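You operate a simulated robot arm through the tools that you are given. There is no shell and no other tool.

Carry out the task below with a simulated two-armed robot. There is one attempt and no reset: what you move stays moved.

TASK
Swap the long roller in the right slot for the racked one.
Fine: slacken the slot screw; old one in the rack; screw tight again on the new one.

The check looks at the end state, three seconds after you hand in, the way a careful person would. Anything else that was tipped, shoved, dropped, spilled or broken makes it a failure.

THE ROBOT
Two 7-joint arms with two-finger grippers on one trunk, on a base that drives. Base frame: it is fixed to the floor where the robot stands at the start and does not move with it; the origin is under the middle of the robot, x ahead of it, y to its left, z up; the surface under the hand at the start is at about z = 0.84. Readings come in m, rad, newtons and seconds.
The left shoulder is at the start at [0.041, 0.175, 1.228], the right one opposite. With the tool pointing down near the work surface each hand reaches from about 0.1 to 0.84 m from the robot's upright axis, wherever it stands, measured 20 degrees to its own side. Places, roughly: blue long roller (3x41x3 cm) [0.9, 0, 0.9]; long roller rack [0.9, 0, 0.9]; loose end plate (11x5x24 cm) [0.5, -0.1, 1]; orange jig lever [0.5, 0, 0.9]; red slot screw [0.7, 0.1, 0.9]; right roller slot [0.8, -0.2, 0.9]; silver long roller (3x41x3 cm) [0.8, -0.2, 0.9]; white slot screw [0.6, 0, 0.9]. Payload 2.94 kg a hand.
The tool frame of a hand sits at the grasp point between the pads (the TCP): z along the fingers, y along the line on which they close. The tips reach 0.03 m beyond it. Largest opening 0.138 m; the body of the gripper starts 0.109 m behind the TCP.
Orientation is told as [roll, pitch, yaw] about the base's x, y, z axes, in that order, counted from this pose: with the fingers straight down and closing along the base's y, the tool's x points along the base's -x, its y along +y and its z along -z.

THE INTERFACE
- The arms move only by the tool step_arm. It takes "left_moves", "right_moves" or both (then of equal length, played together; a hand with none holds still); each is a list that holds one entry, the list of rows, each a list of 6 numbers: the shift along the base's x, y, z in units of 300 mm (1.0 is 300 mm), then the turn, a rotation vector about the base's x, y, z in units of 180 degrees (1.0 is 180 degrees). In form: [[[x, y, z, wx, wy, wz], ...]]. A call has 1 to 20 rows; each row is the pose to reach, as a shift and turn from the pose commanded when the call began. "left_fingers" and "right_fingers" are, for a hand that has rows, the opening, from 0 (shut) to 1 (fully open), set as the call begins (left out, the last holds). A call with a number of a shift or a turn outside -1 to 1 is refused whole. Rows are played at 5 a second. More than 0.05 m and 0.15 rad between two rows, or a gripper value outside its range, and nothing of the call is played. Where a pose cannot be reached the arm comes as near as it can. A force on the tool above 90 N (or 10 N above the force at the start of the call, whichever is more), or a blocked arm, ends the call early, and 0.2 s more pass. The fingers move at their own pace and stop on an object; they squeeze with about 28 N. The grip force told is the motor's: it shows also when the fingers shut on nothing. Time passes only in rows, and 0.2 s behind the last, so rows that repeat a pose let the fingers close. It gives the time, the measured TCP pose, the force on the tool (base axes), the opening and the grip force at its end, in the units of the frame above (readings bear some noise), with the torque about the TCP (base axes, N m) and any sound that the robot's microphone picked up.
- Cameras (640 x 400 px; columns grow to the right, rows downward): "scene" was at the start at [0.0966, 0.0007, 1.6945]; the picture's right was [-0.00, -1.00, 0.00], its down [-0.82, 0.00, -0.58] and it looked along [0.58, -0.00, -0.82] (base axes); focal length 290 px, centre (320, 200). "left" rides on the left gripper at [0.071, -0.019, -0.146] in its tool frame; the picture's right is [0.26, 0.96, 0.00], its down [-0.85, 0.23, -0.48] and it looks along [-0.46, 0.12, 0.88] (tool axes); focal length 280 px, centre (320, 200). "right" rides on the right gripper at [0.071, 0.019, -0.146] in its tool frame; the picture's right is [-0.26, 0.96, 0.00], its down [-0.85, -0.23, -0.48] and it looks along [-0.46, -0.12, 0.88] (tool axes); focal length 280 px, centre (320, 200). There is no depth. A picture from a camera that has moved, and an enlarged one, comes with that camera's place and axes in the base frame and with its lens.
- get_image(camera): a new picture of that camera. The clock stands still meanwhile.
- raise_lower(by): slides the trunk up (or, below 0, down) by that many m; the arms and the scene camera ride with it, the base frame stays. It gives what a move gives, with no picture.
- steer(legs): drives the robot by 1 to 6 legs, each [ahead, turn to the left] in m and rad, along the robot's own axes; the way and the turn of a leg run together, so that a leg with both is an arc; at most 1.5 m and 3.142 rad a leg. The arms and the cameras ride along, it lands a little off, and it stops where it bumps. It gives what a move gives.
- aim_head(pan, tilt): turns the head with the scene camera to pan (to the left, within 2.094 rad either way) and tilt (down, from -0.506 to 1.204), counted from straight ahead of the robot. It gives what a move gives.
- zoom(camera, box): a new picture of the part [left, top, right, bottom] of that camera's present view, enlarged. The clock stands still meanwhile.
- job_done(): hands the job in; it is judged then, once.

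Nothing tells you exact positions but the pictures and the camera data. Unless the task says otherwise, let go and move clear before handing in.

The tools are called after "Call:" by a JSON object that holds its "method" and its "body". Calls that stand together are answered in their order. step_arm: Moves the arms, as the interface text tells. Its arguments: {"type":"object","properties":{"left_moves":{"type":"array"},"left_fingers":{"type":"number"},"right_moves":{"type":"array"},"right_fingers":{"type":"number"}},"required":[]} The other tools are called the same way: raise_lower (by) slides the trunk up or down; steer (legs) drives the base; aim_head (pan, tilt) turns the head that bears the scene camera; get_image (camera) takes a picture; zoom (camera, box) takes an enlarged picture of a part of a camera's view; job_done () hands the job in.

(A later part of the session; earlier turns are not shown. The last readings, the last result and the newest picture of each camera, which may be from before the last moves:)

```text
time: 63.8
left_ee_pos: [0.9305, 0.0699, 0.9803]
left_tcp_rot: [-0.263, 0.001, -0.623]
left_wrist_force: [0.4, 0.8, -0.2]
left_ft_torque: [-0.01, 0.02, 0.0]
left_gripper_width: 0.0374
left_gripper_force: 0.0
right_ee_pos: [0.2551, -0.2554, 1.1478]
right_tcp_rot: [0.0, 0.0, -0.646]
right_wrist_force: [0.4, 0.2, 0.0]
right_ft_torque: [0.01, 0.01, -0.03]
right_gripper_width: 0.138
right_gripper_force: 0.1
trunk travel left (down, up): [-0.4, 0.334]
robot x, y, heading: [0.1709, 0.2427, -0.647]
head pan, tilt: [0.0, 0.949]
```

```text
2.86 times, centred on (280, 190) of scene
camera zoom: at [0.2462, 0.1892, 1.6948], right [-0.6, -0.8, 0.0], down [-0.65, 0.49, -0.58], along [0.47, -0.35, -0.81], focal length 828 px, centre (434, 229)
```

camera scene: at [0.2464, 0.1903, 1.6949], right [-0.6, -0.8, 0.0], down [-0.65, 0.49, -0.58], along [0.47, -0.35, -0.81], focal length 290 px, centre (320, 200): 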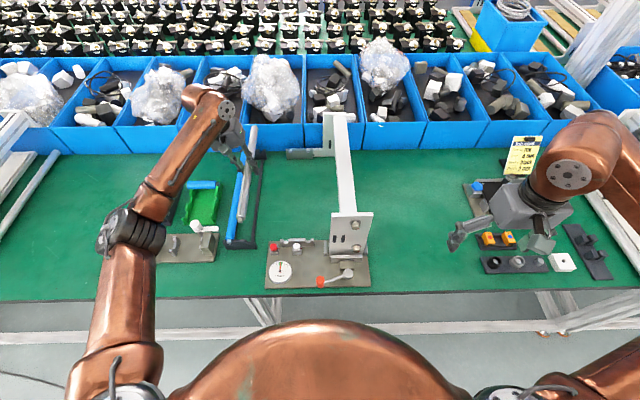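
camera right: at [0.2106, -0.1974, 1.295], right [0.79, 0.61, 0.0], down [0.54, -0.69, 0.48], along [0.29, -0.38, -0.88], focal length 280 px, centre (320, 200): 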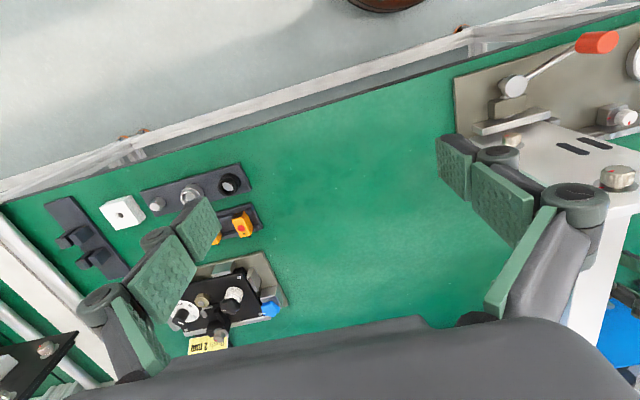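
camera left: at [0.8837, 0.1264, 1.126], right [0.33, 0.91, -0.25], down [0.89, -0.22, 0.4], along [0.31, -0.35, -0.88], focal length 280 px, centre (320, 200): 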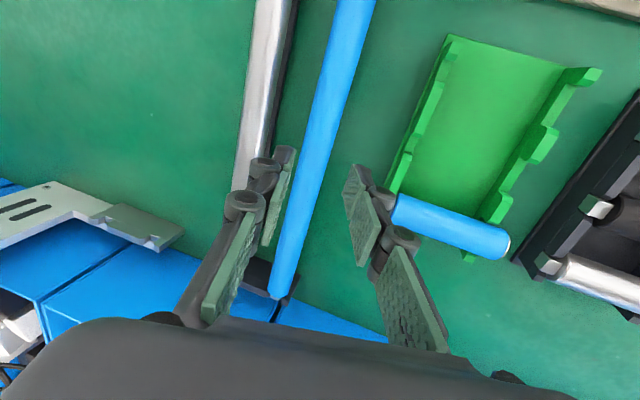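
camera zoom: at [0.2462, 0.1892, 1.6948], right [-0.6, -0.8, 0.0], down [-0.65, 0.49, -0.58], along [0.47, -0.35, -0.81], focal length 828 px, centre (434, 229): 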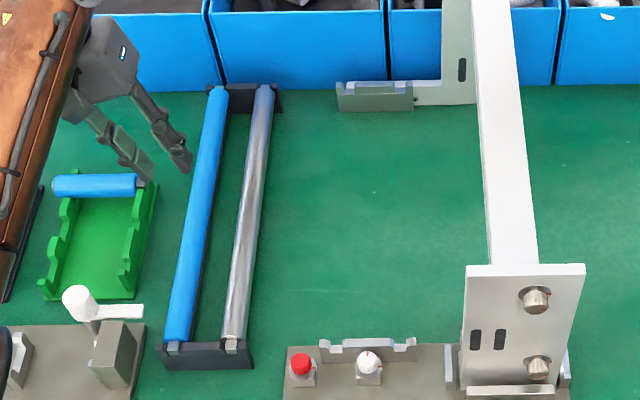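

The silver roller sits nicely in the rack next to the blue one. Verify both its ends and check my alignment over the blue roller.

Call:
{"method": "zoom", "body": {"camera": "left", "box": [240, 90, 400, 190]}}

Call:
{"method": "zoom", "body": {"camera": "scene", "box": [225, 225, 265, 253]}}

Call:
{"method": "zoom", "body": {"camera": "scene", "box": [235, 135, 275, 163]}}

```text
4.00 times, centred on (320, 140) of left
camera zoom: at [0.8837, 0.1264, 1.126], right [0.33, 0.91, -0.25], down [0.89, -0.22, 0.4], along [0.31, -0.35, -0.88], focal length 1122 px, centre (320, 440)
```

zoom: 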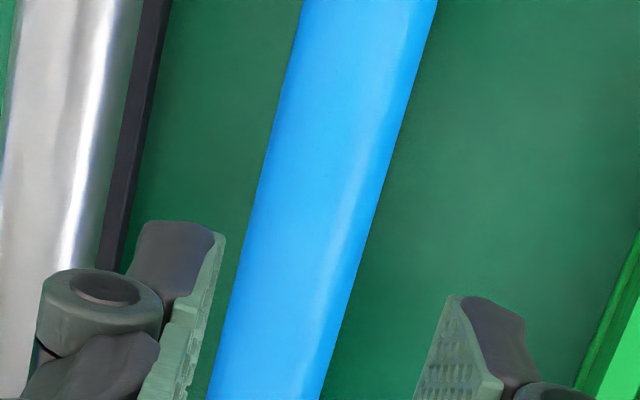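

```text
14.29 times, centred on (245, 239) of scene
camera zoom: at [0.2462, 0.1892, 1.6948], right [-0.6, -0.8, 0.0], down [-0.65, 0.49, -0.58], along [0.47, -0.35, -0.81], focal length 4140 px, centre (1391, -357)
```

zoom: 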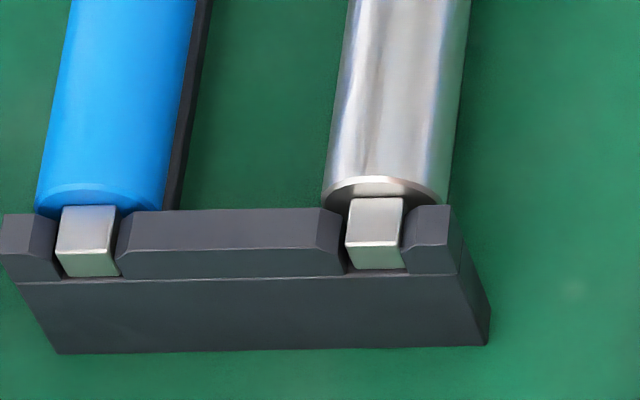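

```text
14.29 times, centred on (255, 149) of scene
camera zoom: at [0.2462, 0.1892, 1.6948], right [-0.6, -0.8, 0.0], down [-0.65, 0.49, -0.58], along [0.47, -0.35, -0.81], focal length 4140 px, centre (1249, 929)
```

zoom: 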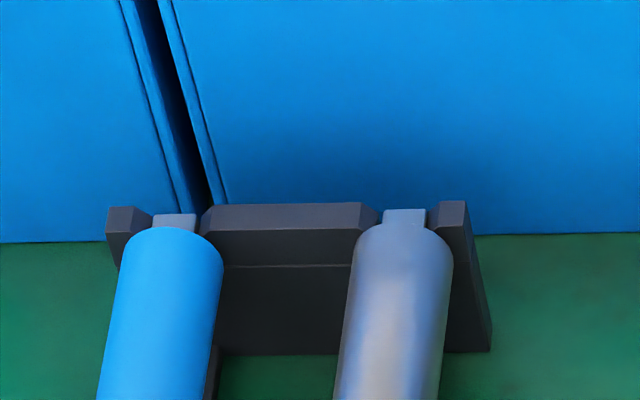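

Silver is fully seated at both ends. Hand and blue roller axes agree within 1 mm; I descend along the tool axis and grip the blue roller.

Call:
{"method": "step_arm", "body": {"left_moves": [[[-0.0125, -0.0176, -0.08, 0, 0, 0], [-0.025, -0.0352, -0.161, 0, 0, 0], [-0.0375, -0.0527, -0.2415, 0, 0, 0], [-0.05, -0.0703, -0.322, 0, 0, 0], [-0.05, -0.0703, -0.322, 0, 0, 0]]], "left_fingers": 0.29}}

Call:
{"method": "zoom", "body": {"camera": "left", "box": [220, 120, 420, 245]}}

```text
time: 65.0
left_ee_pos: [0.9154, 0.0489, 0.883]
left_tcp_rot: [-0.262, 0.003, -0.623]
left_wrist_force: [0.8, 0.0, -0.6]
left_ft_torque: [-0.02, 0.02, -0.01]
left_gripper_width: 0.0402
left_gripper_force: 0.0
right_ee_pos: [0.2556, -0.2561, 1.1501]
right_tcp_rot: [-0.001, 0.0, -0.648]
right_wrist_force: [-0.3, -0.1, -0.5]
right_ft_torque: [-0.02, 0.01, -0.03]
right_gripper_width: 0.1377
right_gripper_force: 0.1
trunk travel left (down, up): [-0.4, 0.334]
robot x, y, heading: [0.1668, 0.2491, -0.65]
head pan, tilt: [0.0, 0.949]
```

```text
3.20 times, centred on (320, 182) of left
camera zoom: at [0.8688, 0.1049, 1.0295], right [0.33, 0.91, -0.25], down [0.89, -0.21, 0.4], along [0.31, -0.35, -0.88], focal length 897 px, centre (320, 256)
```

zoom: 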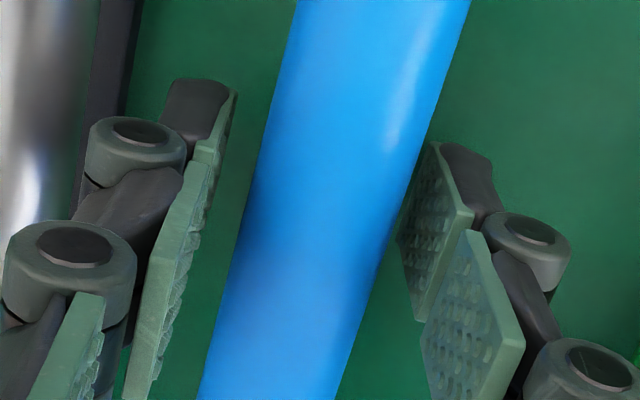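

Nearly centred; a 1 mm correction to the right and then close.

Call:
{"method": "step_arm", "body": {"left_moves": [[[-0.0016, -0.0022, 0, 0, 0, 0], [-0.0016, -0.0022, 0, 0, 0, 0]]]}}

Call:
{"method": "step_arm", "body": {"left_moves": [[[0, 0, 0, 0, 0, 0], [0, 0, 0, 0, 0, 0], [0, 0, 0, 0, 0, 0], [0, 0, 0, 0, 0, 0]]], "left_fingers": 0.0}}

Call:
{"method": "zoom", "body": {"camera": "left", "box": [220, 120, 420, 245]}}

```text
time: 65.5
left_ee_pos: [0.9139, 0.0488, 0.8826]
left_tcp_rot: [-0.26, 0.002, -0.624]
left_wrist_force: [0.0, 1.0, -0.1]
left_ft_torque: [0.01, 0.02, 0.01]
left_gripper_width: 0.0397
left_gripper_force: 0.0
right_ee_pos: [0.2566, -0.2547, 1.1486]
right_tcp_rot: [-0.001, 0.0, -0.644]
right_wrist_force: [-0.1, -0.7, 0.2]
right_ft_torque: [-0.02, 0.0, 0.01]
right_gripper_width: 0.138
right_gripper_force: 0.1
trunk travel left (down, up): [-0.4, 0.334]
robot x, y, heading: [0.1689, 0.2453, -0.642]
head pan, tilt: [0.0, 0.949]
```

```text
time: 66.5
left_ee_pos: [0.9147, 0.049, 0.8834]
left_tcp_rot: [-0.26, 0.002, -0.621]
left_wrist_force: [0.1, 0.0, 0.0]
left_ft_torque: [-0.01, 0.03, -0.06]
left_gripper_width: 0.0248
left_gripper_force: 28.9
right_ee_pos: [0.2563, -0.2554, 1.1489]
right_tcp_rot: [0.001, 0.001, -0.646]
right_wrist_force: [-0.7, -0.1, -0.1]
right_ft_torque: [0.02, 0.03, 0.04]
right_gripper_width: 0.138
right_gripper_force: 0.2
trunk travel left (down, up): [-0.4, 0.334]
robot x, y, heading: [0.1664, 0.2473, -0.646]
head pan, tilt: [0.0, 0.949]
```

```text
3.20 times, centred on (320, 182) of left
camera zoom: at [0.868, 0.1041, 1.0295], right [0.33, 0.91, -0.25], down [0.89, -0.21, 0.4], along [0.31, -0.35, -0.88], focal length 897 px, centre (320, 256)
```

zoom: 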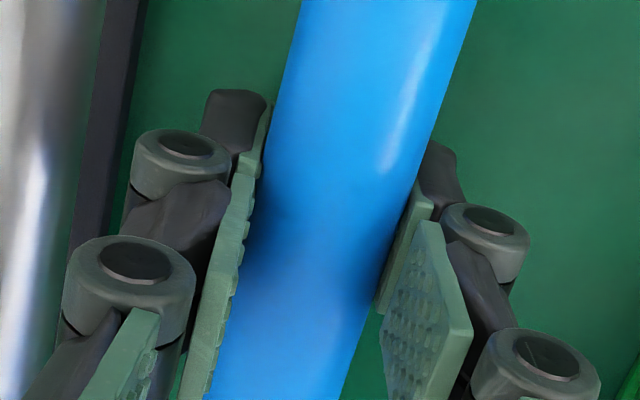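

Blue roller gripped without disturbing forces. Lifting it out of the rack.

Call:
{"method": "step_arm", "body": {"left_moves": [[[0, 0, 0.015, 0, 0, 0], [0, 0, 0.035, 0, 0, 0], [0, 0, 0.06, 0, 0, 0]]]}}

Call:
{"method": "zoom", "body": {"camera": "scene", "box": [215, 215, 275, 257]}}

```text
time: 67.3
left_ee_pos: [0.9135, 0.0482, 0.9007]
left_tcp_rot: [-0.263, -0.001, -0.621]
left_wrist_force: [-0.1, -0.5, -3.1]
left_ft_torque: [0.01, 0.03, 0.01]
left_gripper_width: 0.0246
left_gripper_force: 27.7
right_ee_pos: [0.2565, -0.2551, 1.149]
right_tcp_rot: [0.0, 0.0, -0.645]
right_wrist_force: [0.3, -0.5, 0.7]
right_ft_torque: [0.02, 0.03, 0.04]
right_gripper_width: 0.1378
right_gripper_force: 0.0
trunk travel left (down, up): [-0.4, 0.334]
robot x, y, heading: [0.1695, 0.2478, -0.649]
head pan, tilt: [0.0, 0.949]
```

```text
9.52 times, centred on (245, 236) of scene
camera zoom: at [0.2467, 0.1896, 1.6947], right [-0.6, -0.8, 0.0], down [-0.65, 0.49, -0.58], along [0.46, -0.35, -0.81], focal length 2760 px, centre (1034, -143)
```

zoom: 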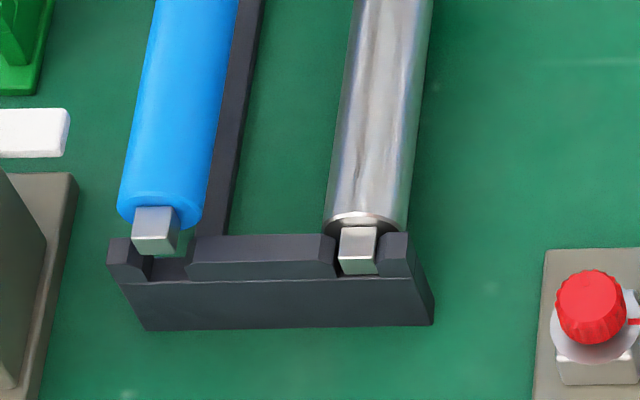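

Free and balanced. I carry the blue roller up, over to the jig, and hover it about 4 cm above the right slot.

Call:
{"method": "step_arm", "body": {"left_moves": [[[0, 0, 0.13, 0, 0, 0], [0, 0, 0.26, 0, 0, 0], [0, 0, 0.39, 0, 0, 0], [-0.0793, -0.1113, 0.4, 0, 0, 0], [-0.1587, -0.2226, 0.4, 0, 0, 0], [-0.238, -0.3339, 0.4, 0, 0, 0], [-0.3173, -0.4451, 0.4, 0, 0, 0], [-0.3967, -0.5564, 0.4, 0, 0, 0], [-0.476, -0.6677, 0.4, 0, 0, 0], [-0.476, -0.6677, 0.27, 0, 0, 0], [-0.476, -0.6677, 0.15, 0, 0, 0], [-0.476, -0.6677, 0.082, 0, 0, 0], [-0.476, -0.6677, 0.082, 0, 0, 0]]]}}

Call:
{"method": "get_image", "body": {"camera": "scene"}}

Call:
{"method": "zoom", "body": {"camera": "scene", "box": [270, 220, 330, 262]}}

Call:
{"method": "zoom", "body": {"camera": "scene", "box": [280, 130, 340, 172]}}

```text
time: 70.2
left_ee_pos: [0.7713, -0.1537, 0.9254]
left_tcp_rot: [-0.262, 0.001, -0.624]
left_wrist_force: [0.0, -0.2, -3.2]
left_ft_torque: [0.01, -0.01, -0.01]
left_gripper_width: 0.0249
left_gripper_force: 28.0
right_ee_pos: [0.2566, -0.2553, 1.1502]
right_tcp_rot: [0.002, -0.001, -0.645]
right_wrist_force: [0.8, 0.2, 0.1]
right_ft_torque: [0.02, -0.01, -0.04]
right_gripper_width: 0.1379
right_gripper_force: 0.1
trunk travel left (down, up): [-0.4, 0.334]
robot x, y, heading: [0.1709, 0.2448, -0.645]
head pan, tilt: [0.0, 0.949]
```

```text
taken
camera scene: at [0.2463, 0.1895, 1.6948], right [-0.6, -0.8, 0.0], down [-0.65, 0.49, -0.58], along [0.47, -0.35, -0.81], focal length 290 px, centre (320, 200)
```

scene: 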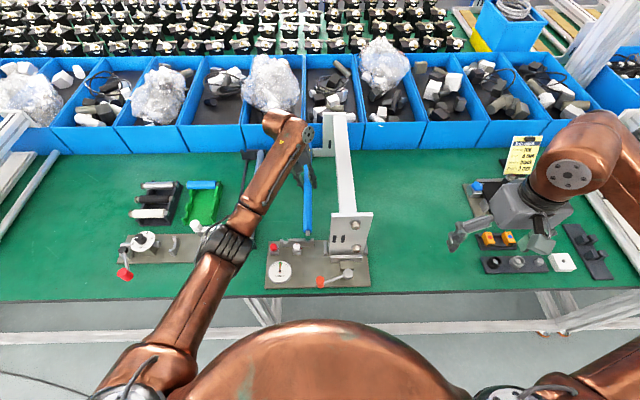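

```text
9.52 times, centred on (300, 241) of scene
camera zoom: at [0.2463, 0.1895, 1.6948], right [-0.6, -0.8, 0.0], down [-0.65, 0.49, -0.58], along [0.47, -0.35, -0.81], focal length 2760 px, centre (510, -190)
```

zoom: 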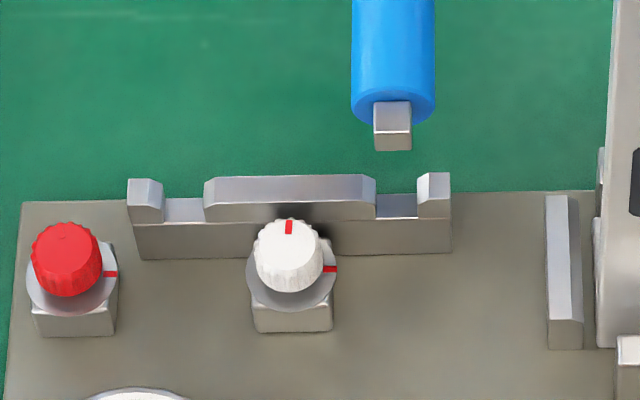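

```text
9.52 times, centred on (310, 151) of scene
camera zoom: at [0.2463, 0.1895, 1.6948], right [-0.6, -0.8, 0.0], down [-0.65, 0.49, -0.58], along [0.47, -0.35, -0.81], focal length 2760 px, centre (415, 667)
```

zoom: 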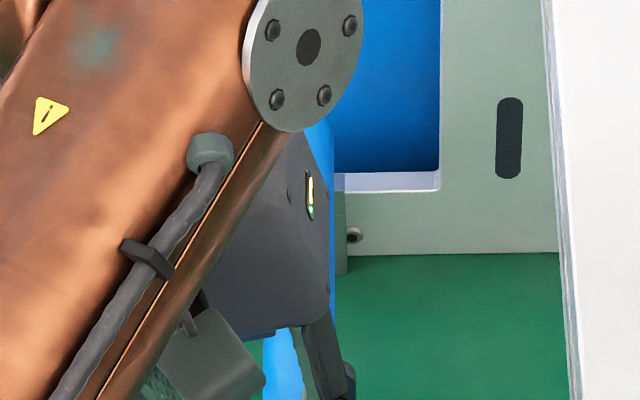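

Near pin is laterally centred over the slot; axially about 2 mm too far forward. Let me check the far end through the wrist camera.

Call:
{"method": "get_image", "body": {"camera": "left"}}

Call:
{"method": "zoom", "body": {"camera": "left", "box": [200, 240, 360, 340]}}

Call:
{"method": "zoom", "body": {"camera": "scene", "box": [290, 225, 330, 253]}}

```text
taken
camera left: at [0.7247, -0.0974, 1.072], right [0.33, 0.91, -0.25], down [0.89, -0.21, 0.4], along [0.31, -0.35, -0.88], focal length 280 px, centre (320, 200)
```

left: 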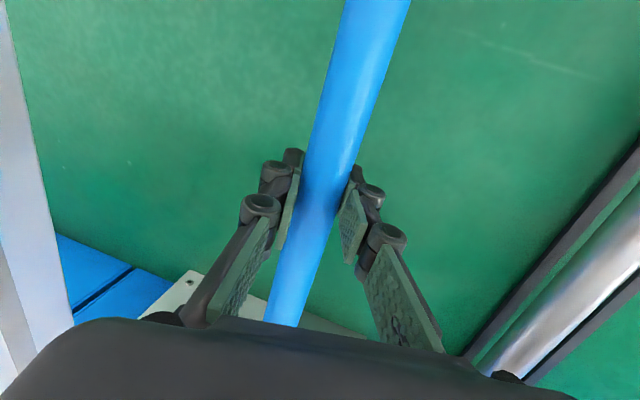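

```text
4.00 times, centred on (280, 290) of left
camera zoom: at [0.7247, -0.0974, 1.072], right [0.33, 0.91, -0.25], down [0.89, -0.21, 0.4], along [0.31, -0.35, -0.88], focal length 1122 px, centre (480, -160)
```

zoom: 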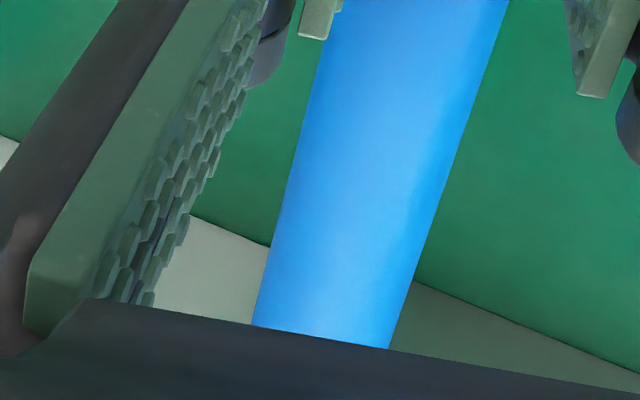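

```text
14.29 times, centred on (310, 239) of scene
camera zoom: at [0.2463, 0.1895, 1.6948], right [-0.6, -0.8, 0.0], down [-0.65, 0.49, -0.58], along [0.47, -0.35, -0.81], focal length 4140 px, centre (463, -357)
```

zoom: 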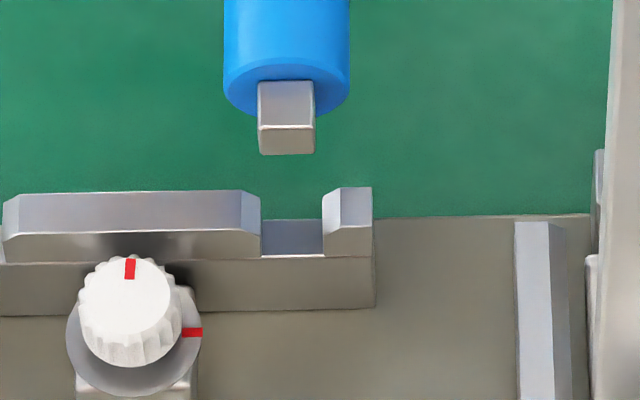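

Near end is good to 0.6 mm. I shift 2 mm back along the axis and lower in stages with force checks, as before.

Call:
{"method": "step_arm", "body": {"left_moves": [[[-0.0054, 0.0039, -0.02, 0, 0, 0], [-0.0054, 0.0039, -0.05, 0, 0, 0], [-0.0054, 0.0039, -0.073, 0, 0, 0], [-0.0054, 0.0039, -0.073, 0, 0, 0]]]}}

Call:
{"method": "zoom", "body": {"camera": "scene", "box": [290, 225, 330, 253]}}

Call:
{"method": "zoom", "body": {"camera": "scene", "box": [290, 130, 340, 165]}}

```text
time: 71.2
left_ee_pos: [0.7698, -0.1507, 0.9041]
left_tcp_rot: [-0.261, 0.002, -0.622]
left_wrist_force: [0.0, -0.3, -3.3]
left_ft_torque: [0.06, 0.0, 0.06]
left_gripper_width: 0.0247
left_gripper_force: 27.5
right_ee_pos: [0.2569, -0.2553, 1.1495]
right_tcp_rot: [0.0, 0.0, -0.645]
right_wrist_force: [0.6, 0.3, -0.3]
right_ft_torque: [-0.03, 0.02, 0.03]
right_gripper_width: 0.1381
right_gripper_force: 0.1
trunk travel left (down, up): [-0.4, 0.334]
robot x, y, heading: [0.1682, 0.2435, -0.648]
head pan, tilt: [0.0, 0.949]
```

```text
14.29 times, centred on (310, 239) of scene
camera zoom: at [0.2466, 0.1892, 1.6948], right [-0.6, -0.8, 0.0], down [-0.65, 0.49, -0.58], along [0.46, -0.35, -0.81], focal length 4140 px, centre (463, -357)
```

zoom: 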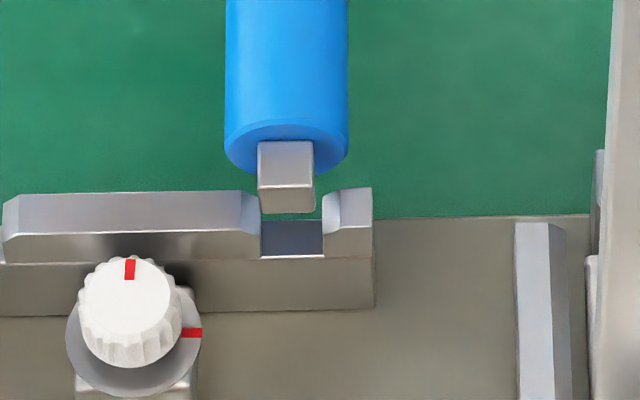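

```text
11.43 times, centred on (315, 148) of scene
camera zoom: at [0.2466, 0.1892, 1.6948], right [-0.6, -0.8, 0.0], down [-0.65, 0.49, -0.58], along [0.46, -0.35, -0.81], focal length 3312 px, centre (377, 800)
```

zoom: 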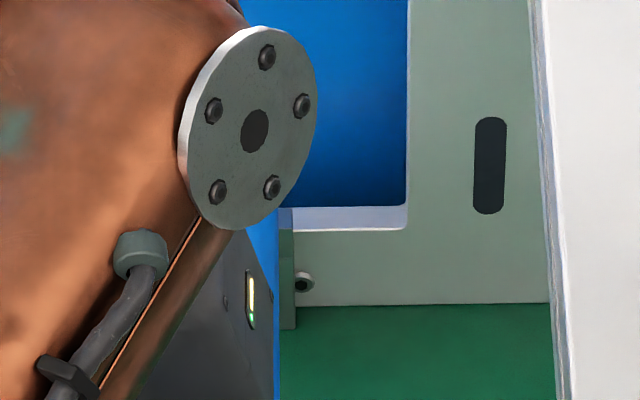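

Near pin centred and flush with the slot. Continuing down in small steps.

Call:
{"method": "step_arm", "body": {"left_moves": [[[0, 0, -0.01, 0, 0, 0], [0, 0, -0.022, 0, 0, 0], [0, 0, -0.022, 0, 0, 0]]]}}

Call:
{"method": "zoom", "body": {"camera": "scene", "box": [290, 225, 330, 253]}}

```text
time: 72.0
left_ee_pos: [0.7703, -0.1512, 0.8979]
left_tcp_rot: [-0.261, 0.003, -0.624]
left_wrist_force: [0.1, 0.4, -3.6]
left_ft_torque: [0.01, 0.01, -0.01]
left_gripper_width: 0.0248
left_gripper_force: 28.0
right_ee_pos: [0.2568, -0.2555, 1.1485]
right_tcp_rot: [0.001, 0.001, -0.646]
right_wrist_force: [-0.5, -0.7, -0.6]
right_ft_torque: [0.02, -0.01, -0.01]
right_gripper_width: 0.138
right_gripper_force: 0.0
trunk travel left (down, up): [-0.4, 0.334]
robot x, y, heading: [0.174, 0.2433, -0.641]
head pan, tilt: [0.0, 0.949]
```

```text
14.29 times, centred on (310, 239) of scene
camera zoom: at [0.2466, 0.1892, 1.6947], right [-0.6, -0.8, 0.0], down [-0.65, 0.49, -0.58], along [0.46, -0.35, -0.81], focal length 4140 px, centre (463, -357)
```

zoom: 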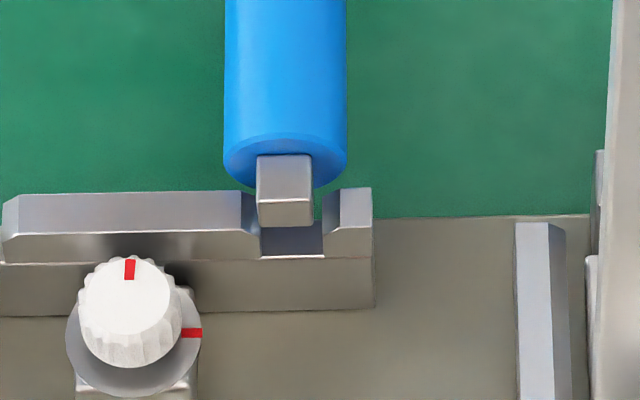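

Still no contact; I trim 0.6 mm to the right and keep lowering.

Call:
{"method": "step_arm", "body": {"left_moves": [[[-0.0012, -0.0016, 0, 0, 0, 0], [-0.0012, -0.0016, -0.008, 0, 0, 0], [-0.0012, -0.0016, -0.016, 0, 0, 0], [-0.0012, -0.0016, -0.016, 0, 0, 0]]]}}

Call:
{"method": "zoom", "body": {"camera": "scene", "box": [290, 225, 330, 253]}}

```text
time: 73.0
left_ee_pos: [0.7692, -0.152, 0.8931]
left_tcp_rot: [-0.262, 0.001, -0.624]
left_wrist_force: [-0.2, -0.2, -2.3]
left_ft_torque: [-0.04, 0.0, -0.04]
left_gripper_width: 0.025
left_gripper_force: 28.4
right_ee_pos: [0.2563, -0.2554, 1.1495]
right_tcp_rot: [0.001, 0.0, -0.645]
right_wrist_force: [0.8, -0.7, 1.4]
right_ft_torque: [0.0, 0.03, -0.02]
right_gripper_width: 0.138
right_gripper_force: 0.0
trunk travel left (down, up): [-0.4, 0.334]
robot x, y, heading: [0.1715, 0.2495, -0.644]
head pan, tilt: [0.0, 0.949]
```

```text
14.29 times, centred on (310, 239) of scene
camera zoom: at [0.2466, 0.1891, 1.6947], right [-0.6, -0.8, 0.0], down [-0.65, 0.49, -0.58], along [0.46, -0.35, -0.81], focal length 4140 px, centre (463, -357)
```

zoom: 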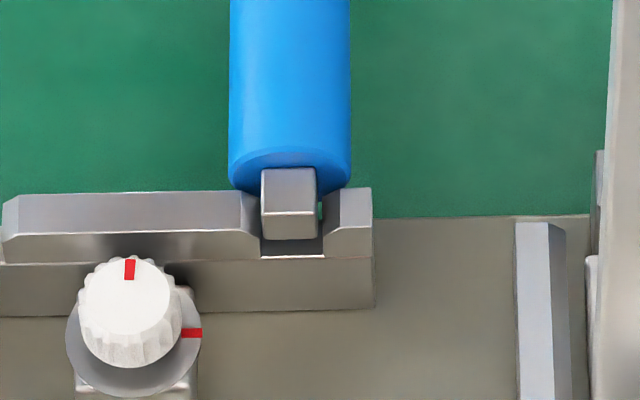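

The pin is entering cleanly. Lowering another 5 mm.

Call:
{"method": "step_arm", "body": {"left_moves": [[[0, 0, -0.008, 0, 0, 0], [0, 0, -0.016, 0, 0, 0], [0, 0, -0.016, 0, 0, 0]]]}}

Call:
{"method": "zoom", "body": {"camera": "scene", "box": [290, 225, 330, 253]}}

```text
time: 73.8
left_ee_pos: [0.7698, -0.1523, 0.8876]
left_tcp_rot: [-0.262, 0.003, -0.624]
left_wrist_force: [-0.2, 0.3, -2.5]
left_ft_torque: [0.02, -0.01, -0.05]
left_gripper_width: 0.0249
left_gripper_force: 28.4
right_ee_pos: [0.256, -0.2554, 1.1486]
right_tcp_rot: [-0.002, 0.001, -0.644]
right_wrist_force: [0.3, 0.1, -1.7]
right_ft_torque: [-0.03, -0.01, -0.02]
right_gripper_width: 0.138
right_gripper_force: 0.0
trunk travel left (down, up): [-0.4, 0.334]
robot x, y, heading: [0.1676, 0.2446, -0.649]
head pan, tilt: [0.0, 0.949]
```

```text
14.29 times, centred on (310, 239) of scene
camera zoom: at [0.2466, 0.1892, 1.6947], right [-0.6, -0.8, 0.0], down [-0.65, 0.49, -0.58], along [0.46, -0.35, -0.81], focal length 4140 px, centre (463, -357)
```

zoom: 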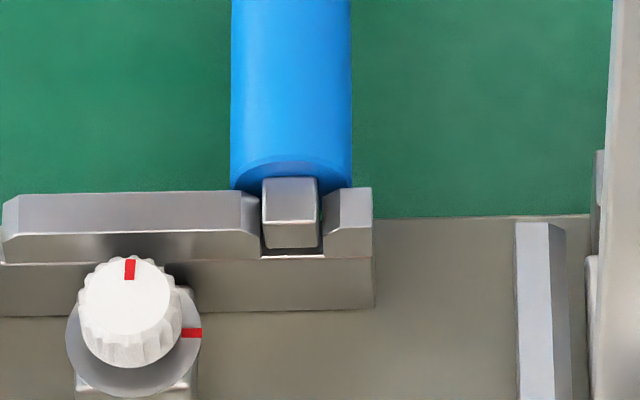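

Still free. A few millimetres to go until seated.

Call:
{"method": "step_arm", "body": {"left_moves": [[[0, 0, -0.006, 0, 0, 0], [0, 0, -0.012, 0, 0, 0], [0, 0, -0.012, 0, 0, 0]]]}}

Call:
{"method": "zoom", "body": {"camera": "scene", "box": [290, 225, 330, 253]}}

```text
time: 74.5
left_ee_pos: [0.77, -0.1512, 0.883]
left_tcp_rot: [-0.262, 0.003, -0.623]
left_wrist_force: [0.1, 0.1, -3.3]
left_ft_torque: [0.0, 0.02, 0.01]
left_gripper_width: 0.0249
left_gripper_force: 27.8
right_ee_pos: [0.257, -0.2572, 1.1492]
right_tcp_rot: [0.0, 0.001, -0.645]
right_wrist_force: [1.1, -0.1, 0.6]
right_ft_torque: [0.0, -0.01, 0.01]
right_gripper_width: 0.1379
right_gripper_force: 0.1
trunk travel left (down, up): [-0.4, 0.334]
robot x, y, heading: [0.169, 0.2468, -0.646]
head pan, tilt: [0.0, 0.949]
```

```text
14.29 times, centred on (310, 239) of scene
camera zoom: at [0.2466, 0.1891, 1.6947], right [-0.6, -0.8, 0.0], down [-0.65, 0.49, -0.58], along [0.46, -0.35, -0.81], focal length 4140 px, centre (463, -357)
```

zoom: 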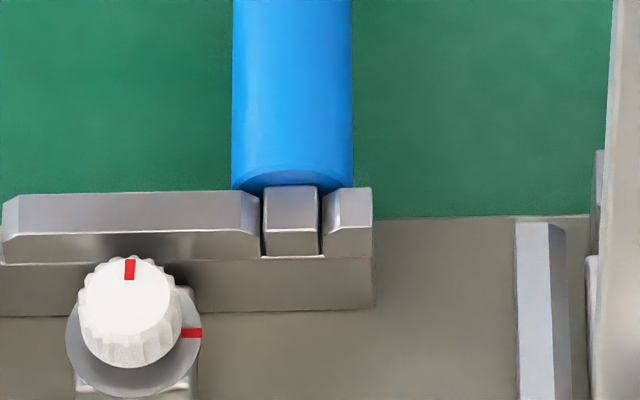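

The near pin looks practically on the slot floor. One more millimetre to confirm contact.

Call:
{"method": "step_arm", "body": {"left_moves": [[[0, 0, -0.002, 0, 0, 0], [0, 0, -0.005, 0, 0, 0], [0, 0, -0.005, 0, 0, 0]]]}}

```text
time: 75.3
left_ee_pos: [0.7699, -0.1524, 0.8822]
left_tcp_rot: [-0.263, -0.001, -0.622]
left_wrist_force: [1.7, 1.0, 3.9]
left_ft_torque: [0.41, 0.46, 0.21]
left_gripper_width: 0.0247
left_gripper_force: 28.2
right_ee_pos: [0.2567, -0.2556, 1.1494]
right_tcp_rot: [0.001, -0.001, -0.646]
right_wrist_force: [0.9, 0.1, 0.2]
right_ft_torque: [-0.01, -0.01, 0.05]
right_gripper_width: 0.138
right_gripper_force: 0.1
trunk travel left (down, up): [-0.4, 0.334]
robot x, y, heading: [0.1683, 0.246, -0.65]
head pan, tilt: [0.0, 0.949]
```

Seated with light contact. Releasing the blue roller in the jig slot.

Call:
{"method": "step_arm", "body": {"left_moves": [[[0, 0, 0, 0, 0, 0], [0, 0, 0, 0, 0, 0], [0, 0, 0, 0, 0, 0]]], "left_fingers": 0.28}}

Call:
{"method": "step_arm", "body": {"left_moves": [[[0.02, 0.028, 0.129, 0, 0, 0], [0.04, 0.056, 0.258, 0, 0, 0], [0.06, 0.084, 0.387, 0, 0, 0], [0.07, 0.15, 0.5, 0, 0, 0], [0.08, 0.28, 0.56, 0, 0, 0], [0.08, 0.28, 0.56, 0, 0, 0]]]}}

Call:
{"method": "get_image", "body": {"camera": "scene"}}

Call:
{"method": "zoom", "body": {"camera": "scene", "box": [290, 225, 330, 253]}}

Call:
{"method": "zoom", "body": {"camera": "scene", "box": [280, 135, 330, 170]}}

```text
time: 76.2
left_ee_pos: [0.7694, -0.152, 0.8821]
left_tcp_rot: [-0.262, 0.003, -0.624]
left_wrist_force: [-0.2, 0.4, -0.8]
left_ft_torque: [0.02, 0.0, 0.0]
left_gripper_width: 0.0386
left_gripper_force: 0.1
right_ee_pos: [0.2558, -0.2551, 1.1491]
right_tcp_rot: [0.0, 0.0, -0.647]
right_wrist_force: [0.8, 0.3, -0.1]
right_ft_torque: [-0.01, 0.01, 0.04]
right_gripper_width: 0.1379
right_gripper_force: 0.0
trunk travel left (down, up): [-0.4, 0.334]
robot x, y, heading: [0.1725, 0.2485, -0.645]
head pan, tilt: [0.0, 0.949]
```

```text
time: 77.5
left_ee_pos: [0.7938, -0.0678, 1.0507]
left_tcp_rot: [-0.259, 0.002, -0.626]
left_wrist_force: [0.0, 0.4, -0.4]
left_ft_torque: [0.06, -0.03, -0.03]
left_gripper_width: 0.0386
left_gripper_force: 0.2
right_ee_pos: [0.2555, -0.2564, 1.1487]
right_tcp_rot: [0.002, 0.001, -0.645]
right_wrist_force: [-0.3, -0.9, -0.4]
right_ft_torque: [0.07, 0.0, 0.01]
right_gripper_width: 0.1379
right_gripper_force: 0.1
trunk travel left (down, up): [-0.4, 0.334]
robot x, y, heading: [0.1709, 0.2484, -0.647]
head pan, tilt: [0.0, 0.949]
```

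```text
taken
camera scene: at [0.2459, 0.1876, 1.6947], right [-0.6, -0.8, 0.0], down [-0.65, 0.49, -0.58], along [0.47, -0.35, -0.81], focal length 290 px, centre (320, 200)
```

scene: 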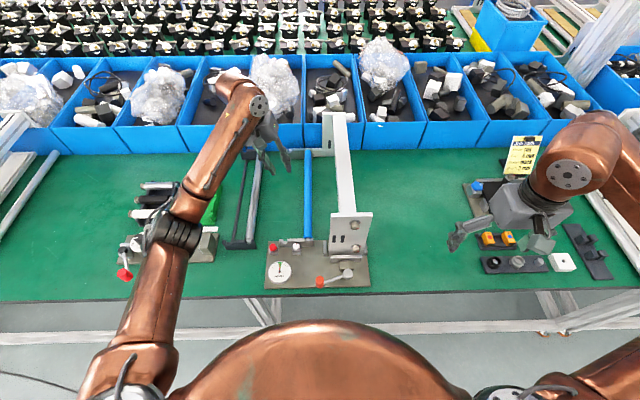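

```text
14.29 times, centred on (310, 239) of scene
camera zoom: at [0.2459, 0.1876, 1.6947], right [-0.6, -0.8, 0.0], down [-0.65, 0.49, -0.58], along [0.47, -0.35, -0.81], focal length 4140 px, centre (463, -357)
```

zoom: 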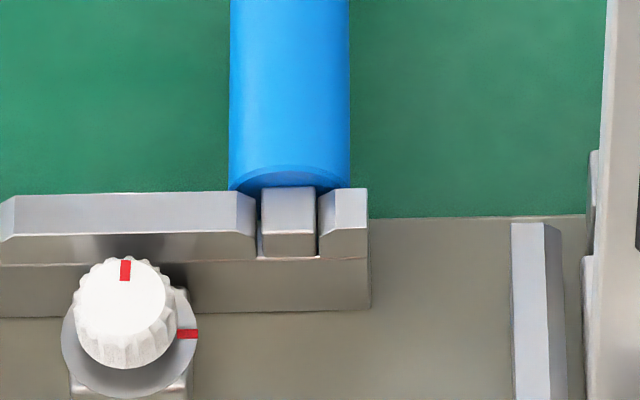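

```text
11.43 times, centred on (305, 152) of scene
camera zoom: at [0.2459, 0.1876, 1.6947], right [-0.6, -0.8, 0.0], down [-0.65, 0.49, -0.58], along [0.47, -0.35, -0.81], focal length 3312 px, centre (491, 743)
```

zoom: 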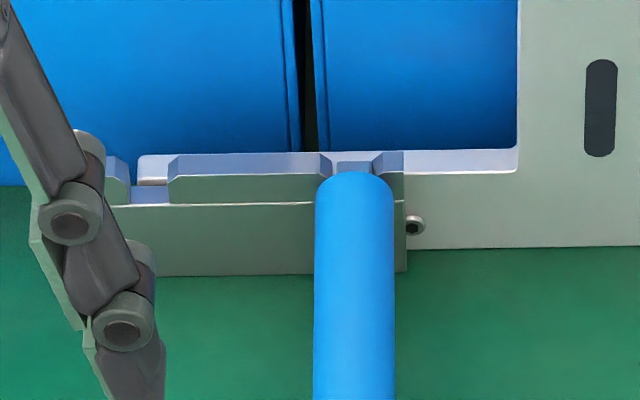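

Blue roller sits in both slot ends. Now I level the hand and bring it back above the white screw to tighten it.

Call:
{"method": "step_arm", "body": {"left_moves": [[[-0.04, 0.02, 0.05, 0.0169, -0.0121, 0], [-0.13, 0.05, 0.08, 0.0339, -0.0243, 0], [-0.25, 0.1, 0.08, 0.0508, -0.0364, 0], [-0.37, 0.145, 0.08, 0.0677, -0.0485, 0], [-0.5, 0.195, 0.08, 0.0677, -0.0485, 0], [-0.6263, 0.2433, 0.05, 0.0677, -0.0485, 0], [-0.6263, 0.2433, 0, 0.0677, -0.0485, 0]]], "left_fingers": 0.203}}

Call:
{"method": "step_arm", "body": {"left_moves": [[[0, 0, 0, 0, 0, 0.0407], [0, 0, -0.06, 0, 0, 0.0815], [0, 0, -0.15, 0, 0, 0.1218], [0, 0, -0.25, 0, 0, 0.1218], [0, 0, -0.35, 0, 0, 0.1218], [0, 0, -0.39, 0, 0, 0.1218], [0, 0, -0.39, 0, 0, 0.1218]]]}}

Call:
{"method": "get_image", "body": {"camera": "left"}}

Call:
{"method": "zoom", "body": {"camera": "left", "box": [240, 100, 400, 200]}}

```text
time: 79.2
left_ee_pos: [0.6043, 0.0048, 1.0507]
left_tcp_rot: [0.0, 0.002, -0.62]
left_wrist_force: [-0.3, 0.6, 0.3]
left_ft_torque: [-0.02, 0.05, 0.0]
left_gripper_width: 0.0282
left_gripper_force: 0.1
right_ee_pos: [0.2568, -0.2561, 1.1481]
right_tcp_rot: [0.0, 0.001, -0.645]
right_wrist_force: [0.1, -0.5, 0.0]
right_ft_torque: [-0.02, 0.0, -0.02]
right_gripper_width: 0.1376
right_gripper_force: 0.0
trunk travel left (down, up): [-0.4, 0.334]
robot x, y, heading: [0.1715, 0.2459, -0.641]
head pan, tilt: [0.0, 0.949]
```

```text
time: 80.8
left_ee_pos: [0.6055, 0.0066, 0.9347]
left_tcp_rot: [-0.001, -0.001, -0.24]
left_wrist_force: [-0.4, -0.3, 0.4]
left_ft_torque: [0.01, 0.0, -0.01]
left_gripper_width: 0.0279
left_gripper_force: 0.1
right_ee_pos: [0.2568, -0.2554, 1.1493]
right_tcp_rot: [0.0, 0.0, -0.647]
right_wrist_force: [0.7, 0.3, -0.1]
right_ft_torque: [0.01, 0.01, 0.0]
right_gripper_width: 0.1377
right_gripper_force: 0.1
trunk travel left (down, up): [-0.4, 0.334]
robot x, y, heading: [0.1697, 0.2479, -0.651]
head pan, tilt: [0.0, 0.949]
```

```text
taken
camera left: at [0.5323, 0.0036, 1.081], right [-0.03, 1.0, 0.0], down [0.88, 0.02, 0.48], along [0.48, 0.01, -0.88], focal length 280 px, centre (320, 200)
```

left: 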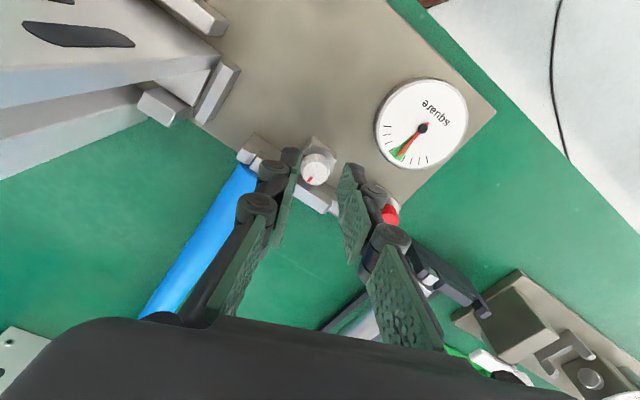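

```text
4.00 times, centred on (320, 150) of left
camera zoom: at [0.5323, 0.0036, 1.081], right [-0.03, 1.0, 0.0], down [0.88, 0.02, 0.48], along [0.48, 0.01, -0.88], focal length 1122 px, centre (320, 400)
```

zoom: 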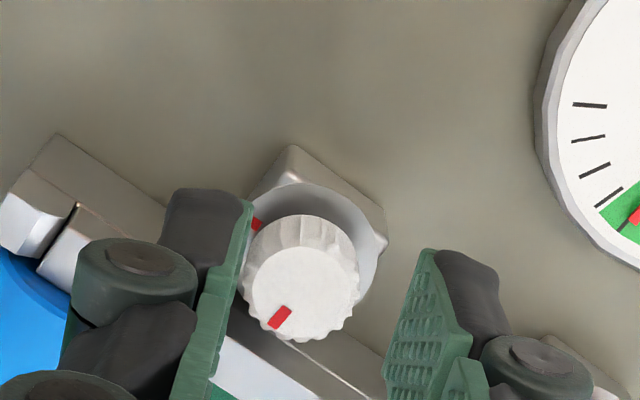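

Knob and fingers are well lined up. I trim 2 mm forward, descend, and grip.

Call:
{"method": "step_arm", "body": {"left_moves": [[[0.0058, -0.0042, 0, 0, 0, 0], [0.0058, -0.0042, -0.035, 0, 0, 0], [0.0058, -0.0042, -0.07, 0, 0, 0], [0.0058, -0.0042, -0.095, 0, 0, 0], [0.0058, -0.0042, -0.095, 0, 0, 0]]]}}

Call:
{"method": "zoom", "body": {"camera": "left", "box": [240, 100, 400, 200]}}

```text
time: 82.0
left_ee_pos: [0.6073, 0.0037, 0.9047]
left_tcp_rot: [-0.001, 0.002, -0.24]
left_wrist_force: [-0.9, 1.3, 0.1]
left_ft_torque: [0.06, 0.05, -0.08]
left_gripper_width: 0.0277
left_gripper_force: 0.2
right_ee_pos: [0.2556, -0.2568, 1.1488]
right_tcp_rot: [0.0, 0.0, -0.646]
right_wrist_force: [-0.3, 0.1, -0.2]
right_ft_torque: [0.01, 0.04, -0.03]
right_gripper_width: 0.1379
right_gripper_force: 0.1
trunk travel left (down, up): [-0.4, 0.334]
robot x, y, heading: [0.1713, 0.245, -0.641]
head pan, tilt: [0.0, 0.949]
```

```text
4.00 times, centred on (320, 150) of left
camera zoom: at [0.5337, 0.0012, 1.0507], right [-0.02, 1.0, 0.0], down [0.88, 0.02, 0.47], along [0.47, 0.01, -0.88], focal length 1122 px, centre (320, 400)
```

zoom: 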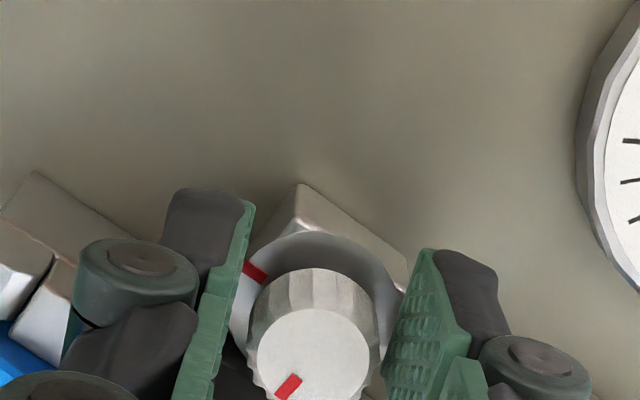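

Gripping the knob and turning it clockwise, first stroke of 44°.

Call:
{"method": "step_arm", "body": {"left_moves": [[[0, 0, 0, 0, 0, 0], [0, 0, 0, 0, 0, 0], [0, 0, 0, 0, 0, 0]]], "left_fingers": 0.0}}

Call:
{"method": "step_arm", "body": {"left_moves": [[[0.001, 0.0033, 0, 0, 0, -0.0407], [0.0025, 0.0063, 0, 0, 0, -0.0815], [0.0043, 0.0092, 0, 0, 0, -0.1222], [0.0064, 0.0119, 0, 0, 0, -0.163], [0.0089, 0.0142, 0, 0, 0, -0.2037], [0.0117, 0.0162, 0, 0, 0, -0.2444]]]}}

Call:
{"method": "zoom", "body": {"camera": "left", "box": [240, 100, 400, 200]}}

```text
time: 82.8
left_ee_pos: [0.6067, 0.0055, 0.9055]
left_tcp_rot: [0.0, 0.002, -0.239]
left_wrist_force: [0.6, 3.4, -1.6]
left_ft_torque: [0.09, -0.08, 0.03]
left_gripper_width: 0.0208
left_gripper_force: 44.8
right_ee_pos: [0.257, -0.2544, 1.1488]
right_tcp_rot: [0.0, 0.001, -0.646]
right_wrist_force: [-0.2, 0.4, 0.4]
right_ft_torque: [0.0, -0.02, 0.01]
right_gripper_width: 0.1379
right_gripper_force: 0.0
trunk travel left (down, up): [-0.4, 0.334]
robot x, y, heading: [0.1699, 0.2445, -0.648]
head pan, tilt: [0.0, 0.949]
```

```text
time: 84.2
left_ee_pos: [0.6091, 0.0082, 0.9028]
left_tcp_rot: [-0.002, 0.004, -1.012]
left_wrist_force: [-3.4, -5.0, -20.4]
left_ft_torque: [-0.54, -0.17, 0.02]
left_gripper_width: 0.0207
left_gripper_force: 45.1
right_ee_pos: [0.2563, -0.2558, 1.1486]
right_tcp_rot: [-0.002, 0.0, -0.646]
right_wrist_force: [0.5, 0.4, 0.5]
right_ft_torque: [0.01, 0.01, 0.0]
right_gripper_width: 0.1379
right_gripper_force: 0.1
trunk travel left (down, up): [-0.4, 0.334]
robot x, y, heading: [0.1694, 0.2494, -0.647]
head pan, tilt: [0.0, 0.949]
```

```text
4.00 times, centred on (320, 150) of left
camera zoom: at [0.5568, 0.0567, 1.0504], right [0.68, 0.73, 0.0], down [0.65, -0.6, 0.47], along [0.35, -0.32, -0.88], focal length 1122 px, centre (320, 400)
```

zoom: 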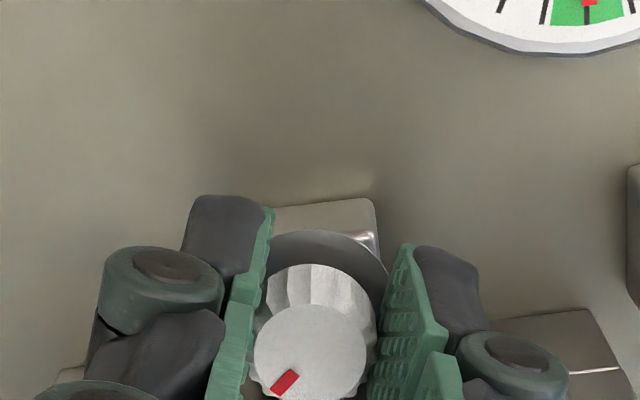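

The screw turned 44° and is drawing down as it should (a downward pull on the hand). Release, swing back for the second stroke.

Call:
{"method": "step_arm", "body": {"left_moves": [[[0, 0, 0, 0, 0, 0], [0, 0, 0, 0, 0, 0]]], "left_fingers": 0.2}}

Call:
{"method": "step_arm", "body": {"left_moves": [[[0, 0, 0.05, 0, 0, 0], [0, 0, 0.1, 0, 0, 0], [-0.0028, -0.002, 0.1, 0, 0, 0.0407], [-0.0053, -0.0043, 0.1, 0, 0, 0.0815], [-0.0074, -0.007, 0.1, 0, 0, 0.1222], [-0.0092, -0.0099, 0.1, 0, 0, 0.163], [-0.0107, -0.0129, 0.1, 0, 0, 0.2037], [-0.0117, -0.0162, 0.1, 0, 0, 0.2444], [-0.0117, -0.0162, 0.1, 0, 0, 0.2444]]]}}

Call:
{"method": "zoom", "body": {"camera": "left", "box": [240, 100, 400, 200]}}

Call:
{"method": "zoom", "body": {"camera": "scene", "box": [250, 215, 350, 285]}}

```text
time: 84.8
left_ee_pos: [0.6104, 0.0091, 0.9053]
left_tcp_rot: [0.0, 0.001, -1.009]
left_wrist_force: [-1.4, 0.1, 1.1]
left_ft_torque: [0.03, 0.04, -0.04]
left_gripper_width: 0.0271
left_gripper_force: 0.0
right_ee_pos: [0.2562, -0.2566, 1.149]
right_tcp_rot: [0.0, 0.0, -0.646]
right_wrist_force: [0.7, 0.5, 0.3]
right_ft_torque: [-0.03, -0.01, 0.0]
right_gripper_width: 0.1379
right_gripper_force: 0.1
trunk travel left (down, up): [-0.4, 0.334]
robot x, y, heading: [0.1698, 0.2486, -0.646]
head pan, tilt: [0.0, 0.949]
```

```text
time: 86.8
left_ee_pos: [0.6069, 0.0051, 0.9344]
left_tcp_rot: [0.0, 0.003, -0.241]
left_wrist_force: [-0.6, -0.1, 0.7]
left_ft_torque: [-0.01, -0.01, 0.02]
left_gripper_width: 0.0275
left_gripper_force: 0.0
right_ee_pos: [0.2556, -0.2554, 1.1499]
right_tcp_rot: [0.001, 0.001, -0.646]
right_wrist_force: [0.4, -0.2, 0.3]
right_ft_torque: [0.0, -0.02, 0.0]
right_gripper_width: 0.1382
right_gripper_force: 0.1
trunk travel left (down, up): [-0.4, 0.334]
robot x, y, heading: [0.1693, 0.2446, -0.644]
head pan, tilt: [0.0, 0.949]
```

```text
4.00 times, centred on (320, 150) of left
camera zoom: at [0.5337, 0.001, 1.0808], right [-0.03, 1.0, 0.0], down [0.88, 0.02, 0.47], along [0.47, 0.01, -0.88], focal length 1122 px, centre (320, 400)
```

zoom: 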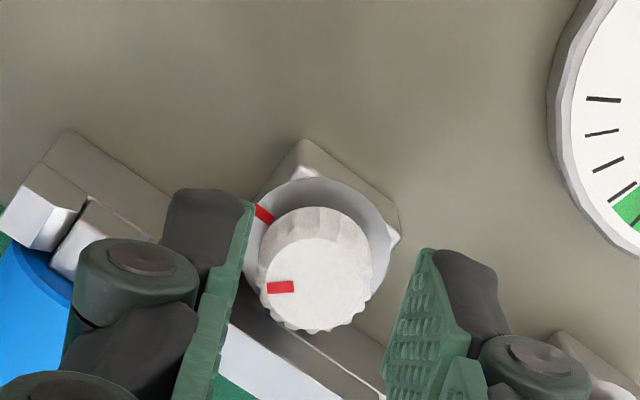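

```text
5.71 times, centred on (300, 250) of scene
camera zoom: at [0.2463, 0.1897, 1.6948], right [-0.6, -0.8, 0.0], down [-0.65, 0.49, -0.58], along [0.47, -0.35, -0.81], focal length 1656 px, centre (434, -86)
```

zoom: 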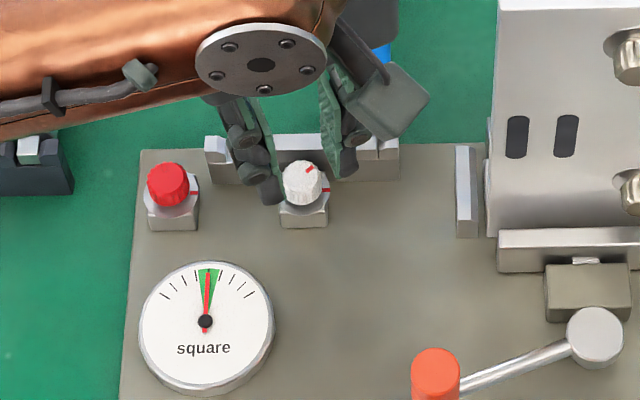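

About 45° remain to bring the marks together. Second stroke: descend, grip, and turn, watching for the stop.

Call:
{"method": "step_arm", "body": {"left_moves": [[[0, 0, -0.05, 0, 0, 0], [0, 0, -0.1, 0, 0, 0], [0, 0, -0.1, 0, 0, 0]]]}}

Call:
{"method": "step_arm", "body": {"left_moves": [[[0, 0, 0, 0, 0, 0], [0, 0, 0, 0, 0, 0], [0, 0, 0, 0, 0, 0]]], "left_fingers": 0.0}}

Call:
{"method": "step_arm", "body": {"left_moves": [[[0.0011, 0.0033, 0, 0, 0, -0.0417], [0.0025, 0.0065, 0, 0, 0, -0.0834], [0.0044, 0.0094, 0, 0, 0, -0.125], [0.0066, 0.0121, 0, 0, 0, -0.1666], [0.0092, 0.0144, 0, 0, 0, -0.2083]]]}}

Call:
{"method": "zoom", "body": {"camera": "left", "box": [240, 100, 400, 200]}}

```text
time: 87.5
left_ee_pos: [0.6069, 0.0044, 0.9036]
left_tcp_rot: [0.001, 0.001, -0.24]
left_wrist_force: [0.2, 0.8, -0.4]
left_ft_torque: [0.02, 0.01, -0.01]
left_gripper_width: 0.0267
left_gripper_force: 0.1
right_ee_pos: [0.2553, -0.2546, 1.1485]
right_tcp_rot: [0.0, 0.001, -0.646]
right_wrist_force: [-0.2, 0.1, 0.1]
right_ft_torque: [0.01, 0.0, -0.03]
right_gripper_width: 0.1378
right_gripper_force: 0.0
trunk travel left (down, up): [-0.4, 0.334]
robot x, y, heading: [0.1695, 0.246, -0.65]
head pan, tilt: [0.0, 0.949]
```

```text
time: 88.3
left_ee_pos: [0.6085, 0.0043, 0.9046]
left_tcp_rot: [-0.001, 0.002, -0.238]
left_wrist_force: [0.0, 3.1, -1.5]
left_ft_torque: [0.11, -0.09, 0.01]
left_gripper_width: 0.0209
left_gripper_force: 45.3
right_ee_pos: [0.2562, -0.2557, 1.1494]
right_tcp_rot: [0.001, 0.001, -0.644]
right_wrist_force: [-0.5, 0.4, 0.3]
right_ft_torque: [-0.01, -0.02, -0.02]
right_gripper_width: 0.1378
right_gripper_force: 0.0
trunk travel left (down, up): [-0.4, 0.334]
robot x, y, heading: [0.1691, 0.2497, -0.645]
head pan, tilt: [0.0, 0.949]
```

```text
time: 89.5
left_ee_pos: [0.6093, 0.0077, 0.9038]
left_tcp_rot: [-0.003, 0.004, -0.897]
left_wrist_force: [0.2, -3.0, -14.9]
left_ft_torque: [-0.37, -0.2, 0.05]
left_gripper_width: 0.021
left_gripper_force: 45.2
right_ee_pos: [0.2564, -0.2565, 1.1491]
right_tcp_rot: [-0.001, 0.002, -0.645]
right_wrist_force: [0.5, -1.0, -0.2]
right_ft_torque: [-0.01, 0.02, 0.0]
right_gripper_width: 0.1379
right_gripper_force: 0.0
trunk travel left (down, up): [-0.4, 0.334]
robot x, y, heading: [0.1698, 0.2489, -0.647]
head pan, tilt: [0.0, 0.949]
```

```text
4.00 times, centred on (320, 150) of left
camera zoom: at [0.551, 0.05, 1.0498], right [0.59, 0.81, 0.0], down [0.71, -0.52, 0.47], along [0.38, -0.28, -0.88], focal length 1122 px, centre (320, 400)
```

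zoom: 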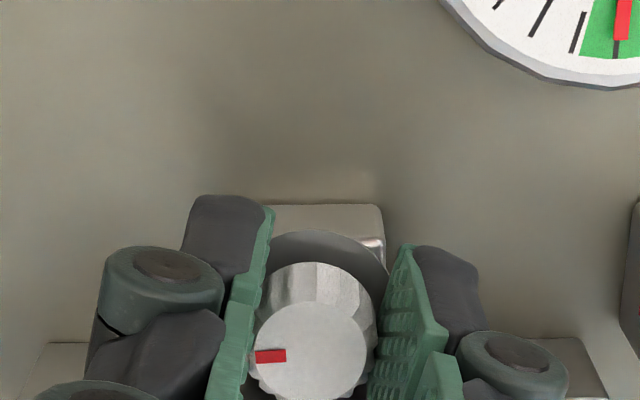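

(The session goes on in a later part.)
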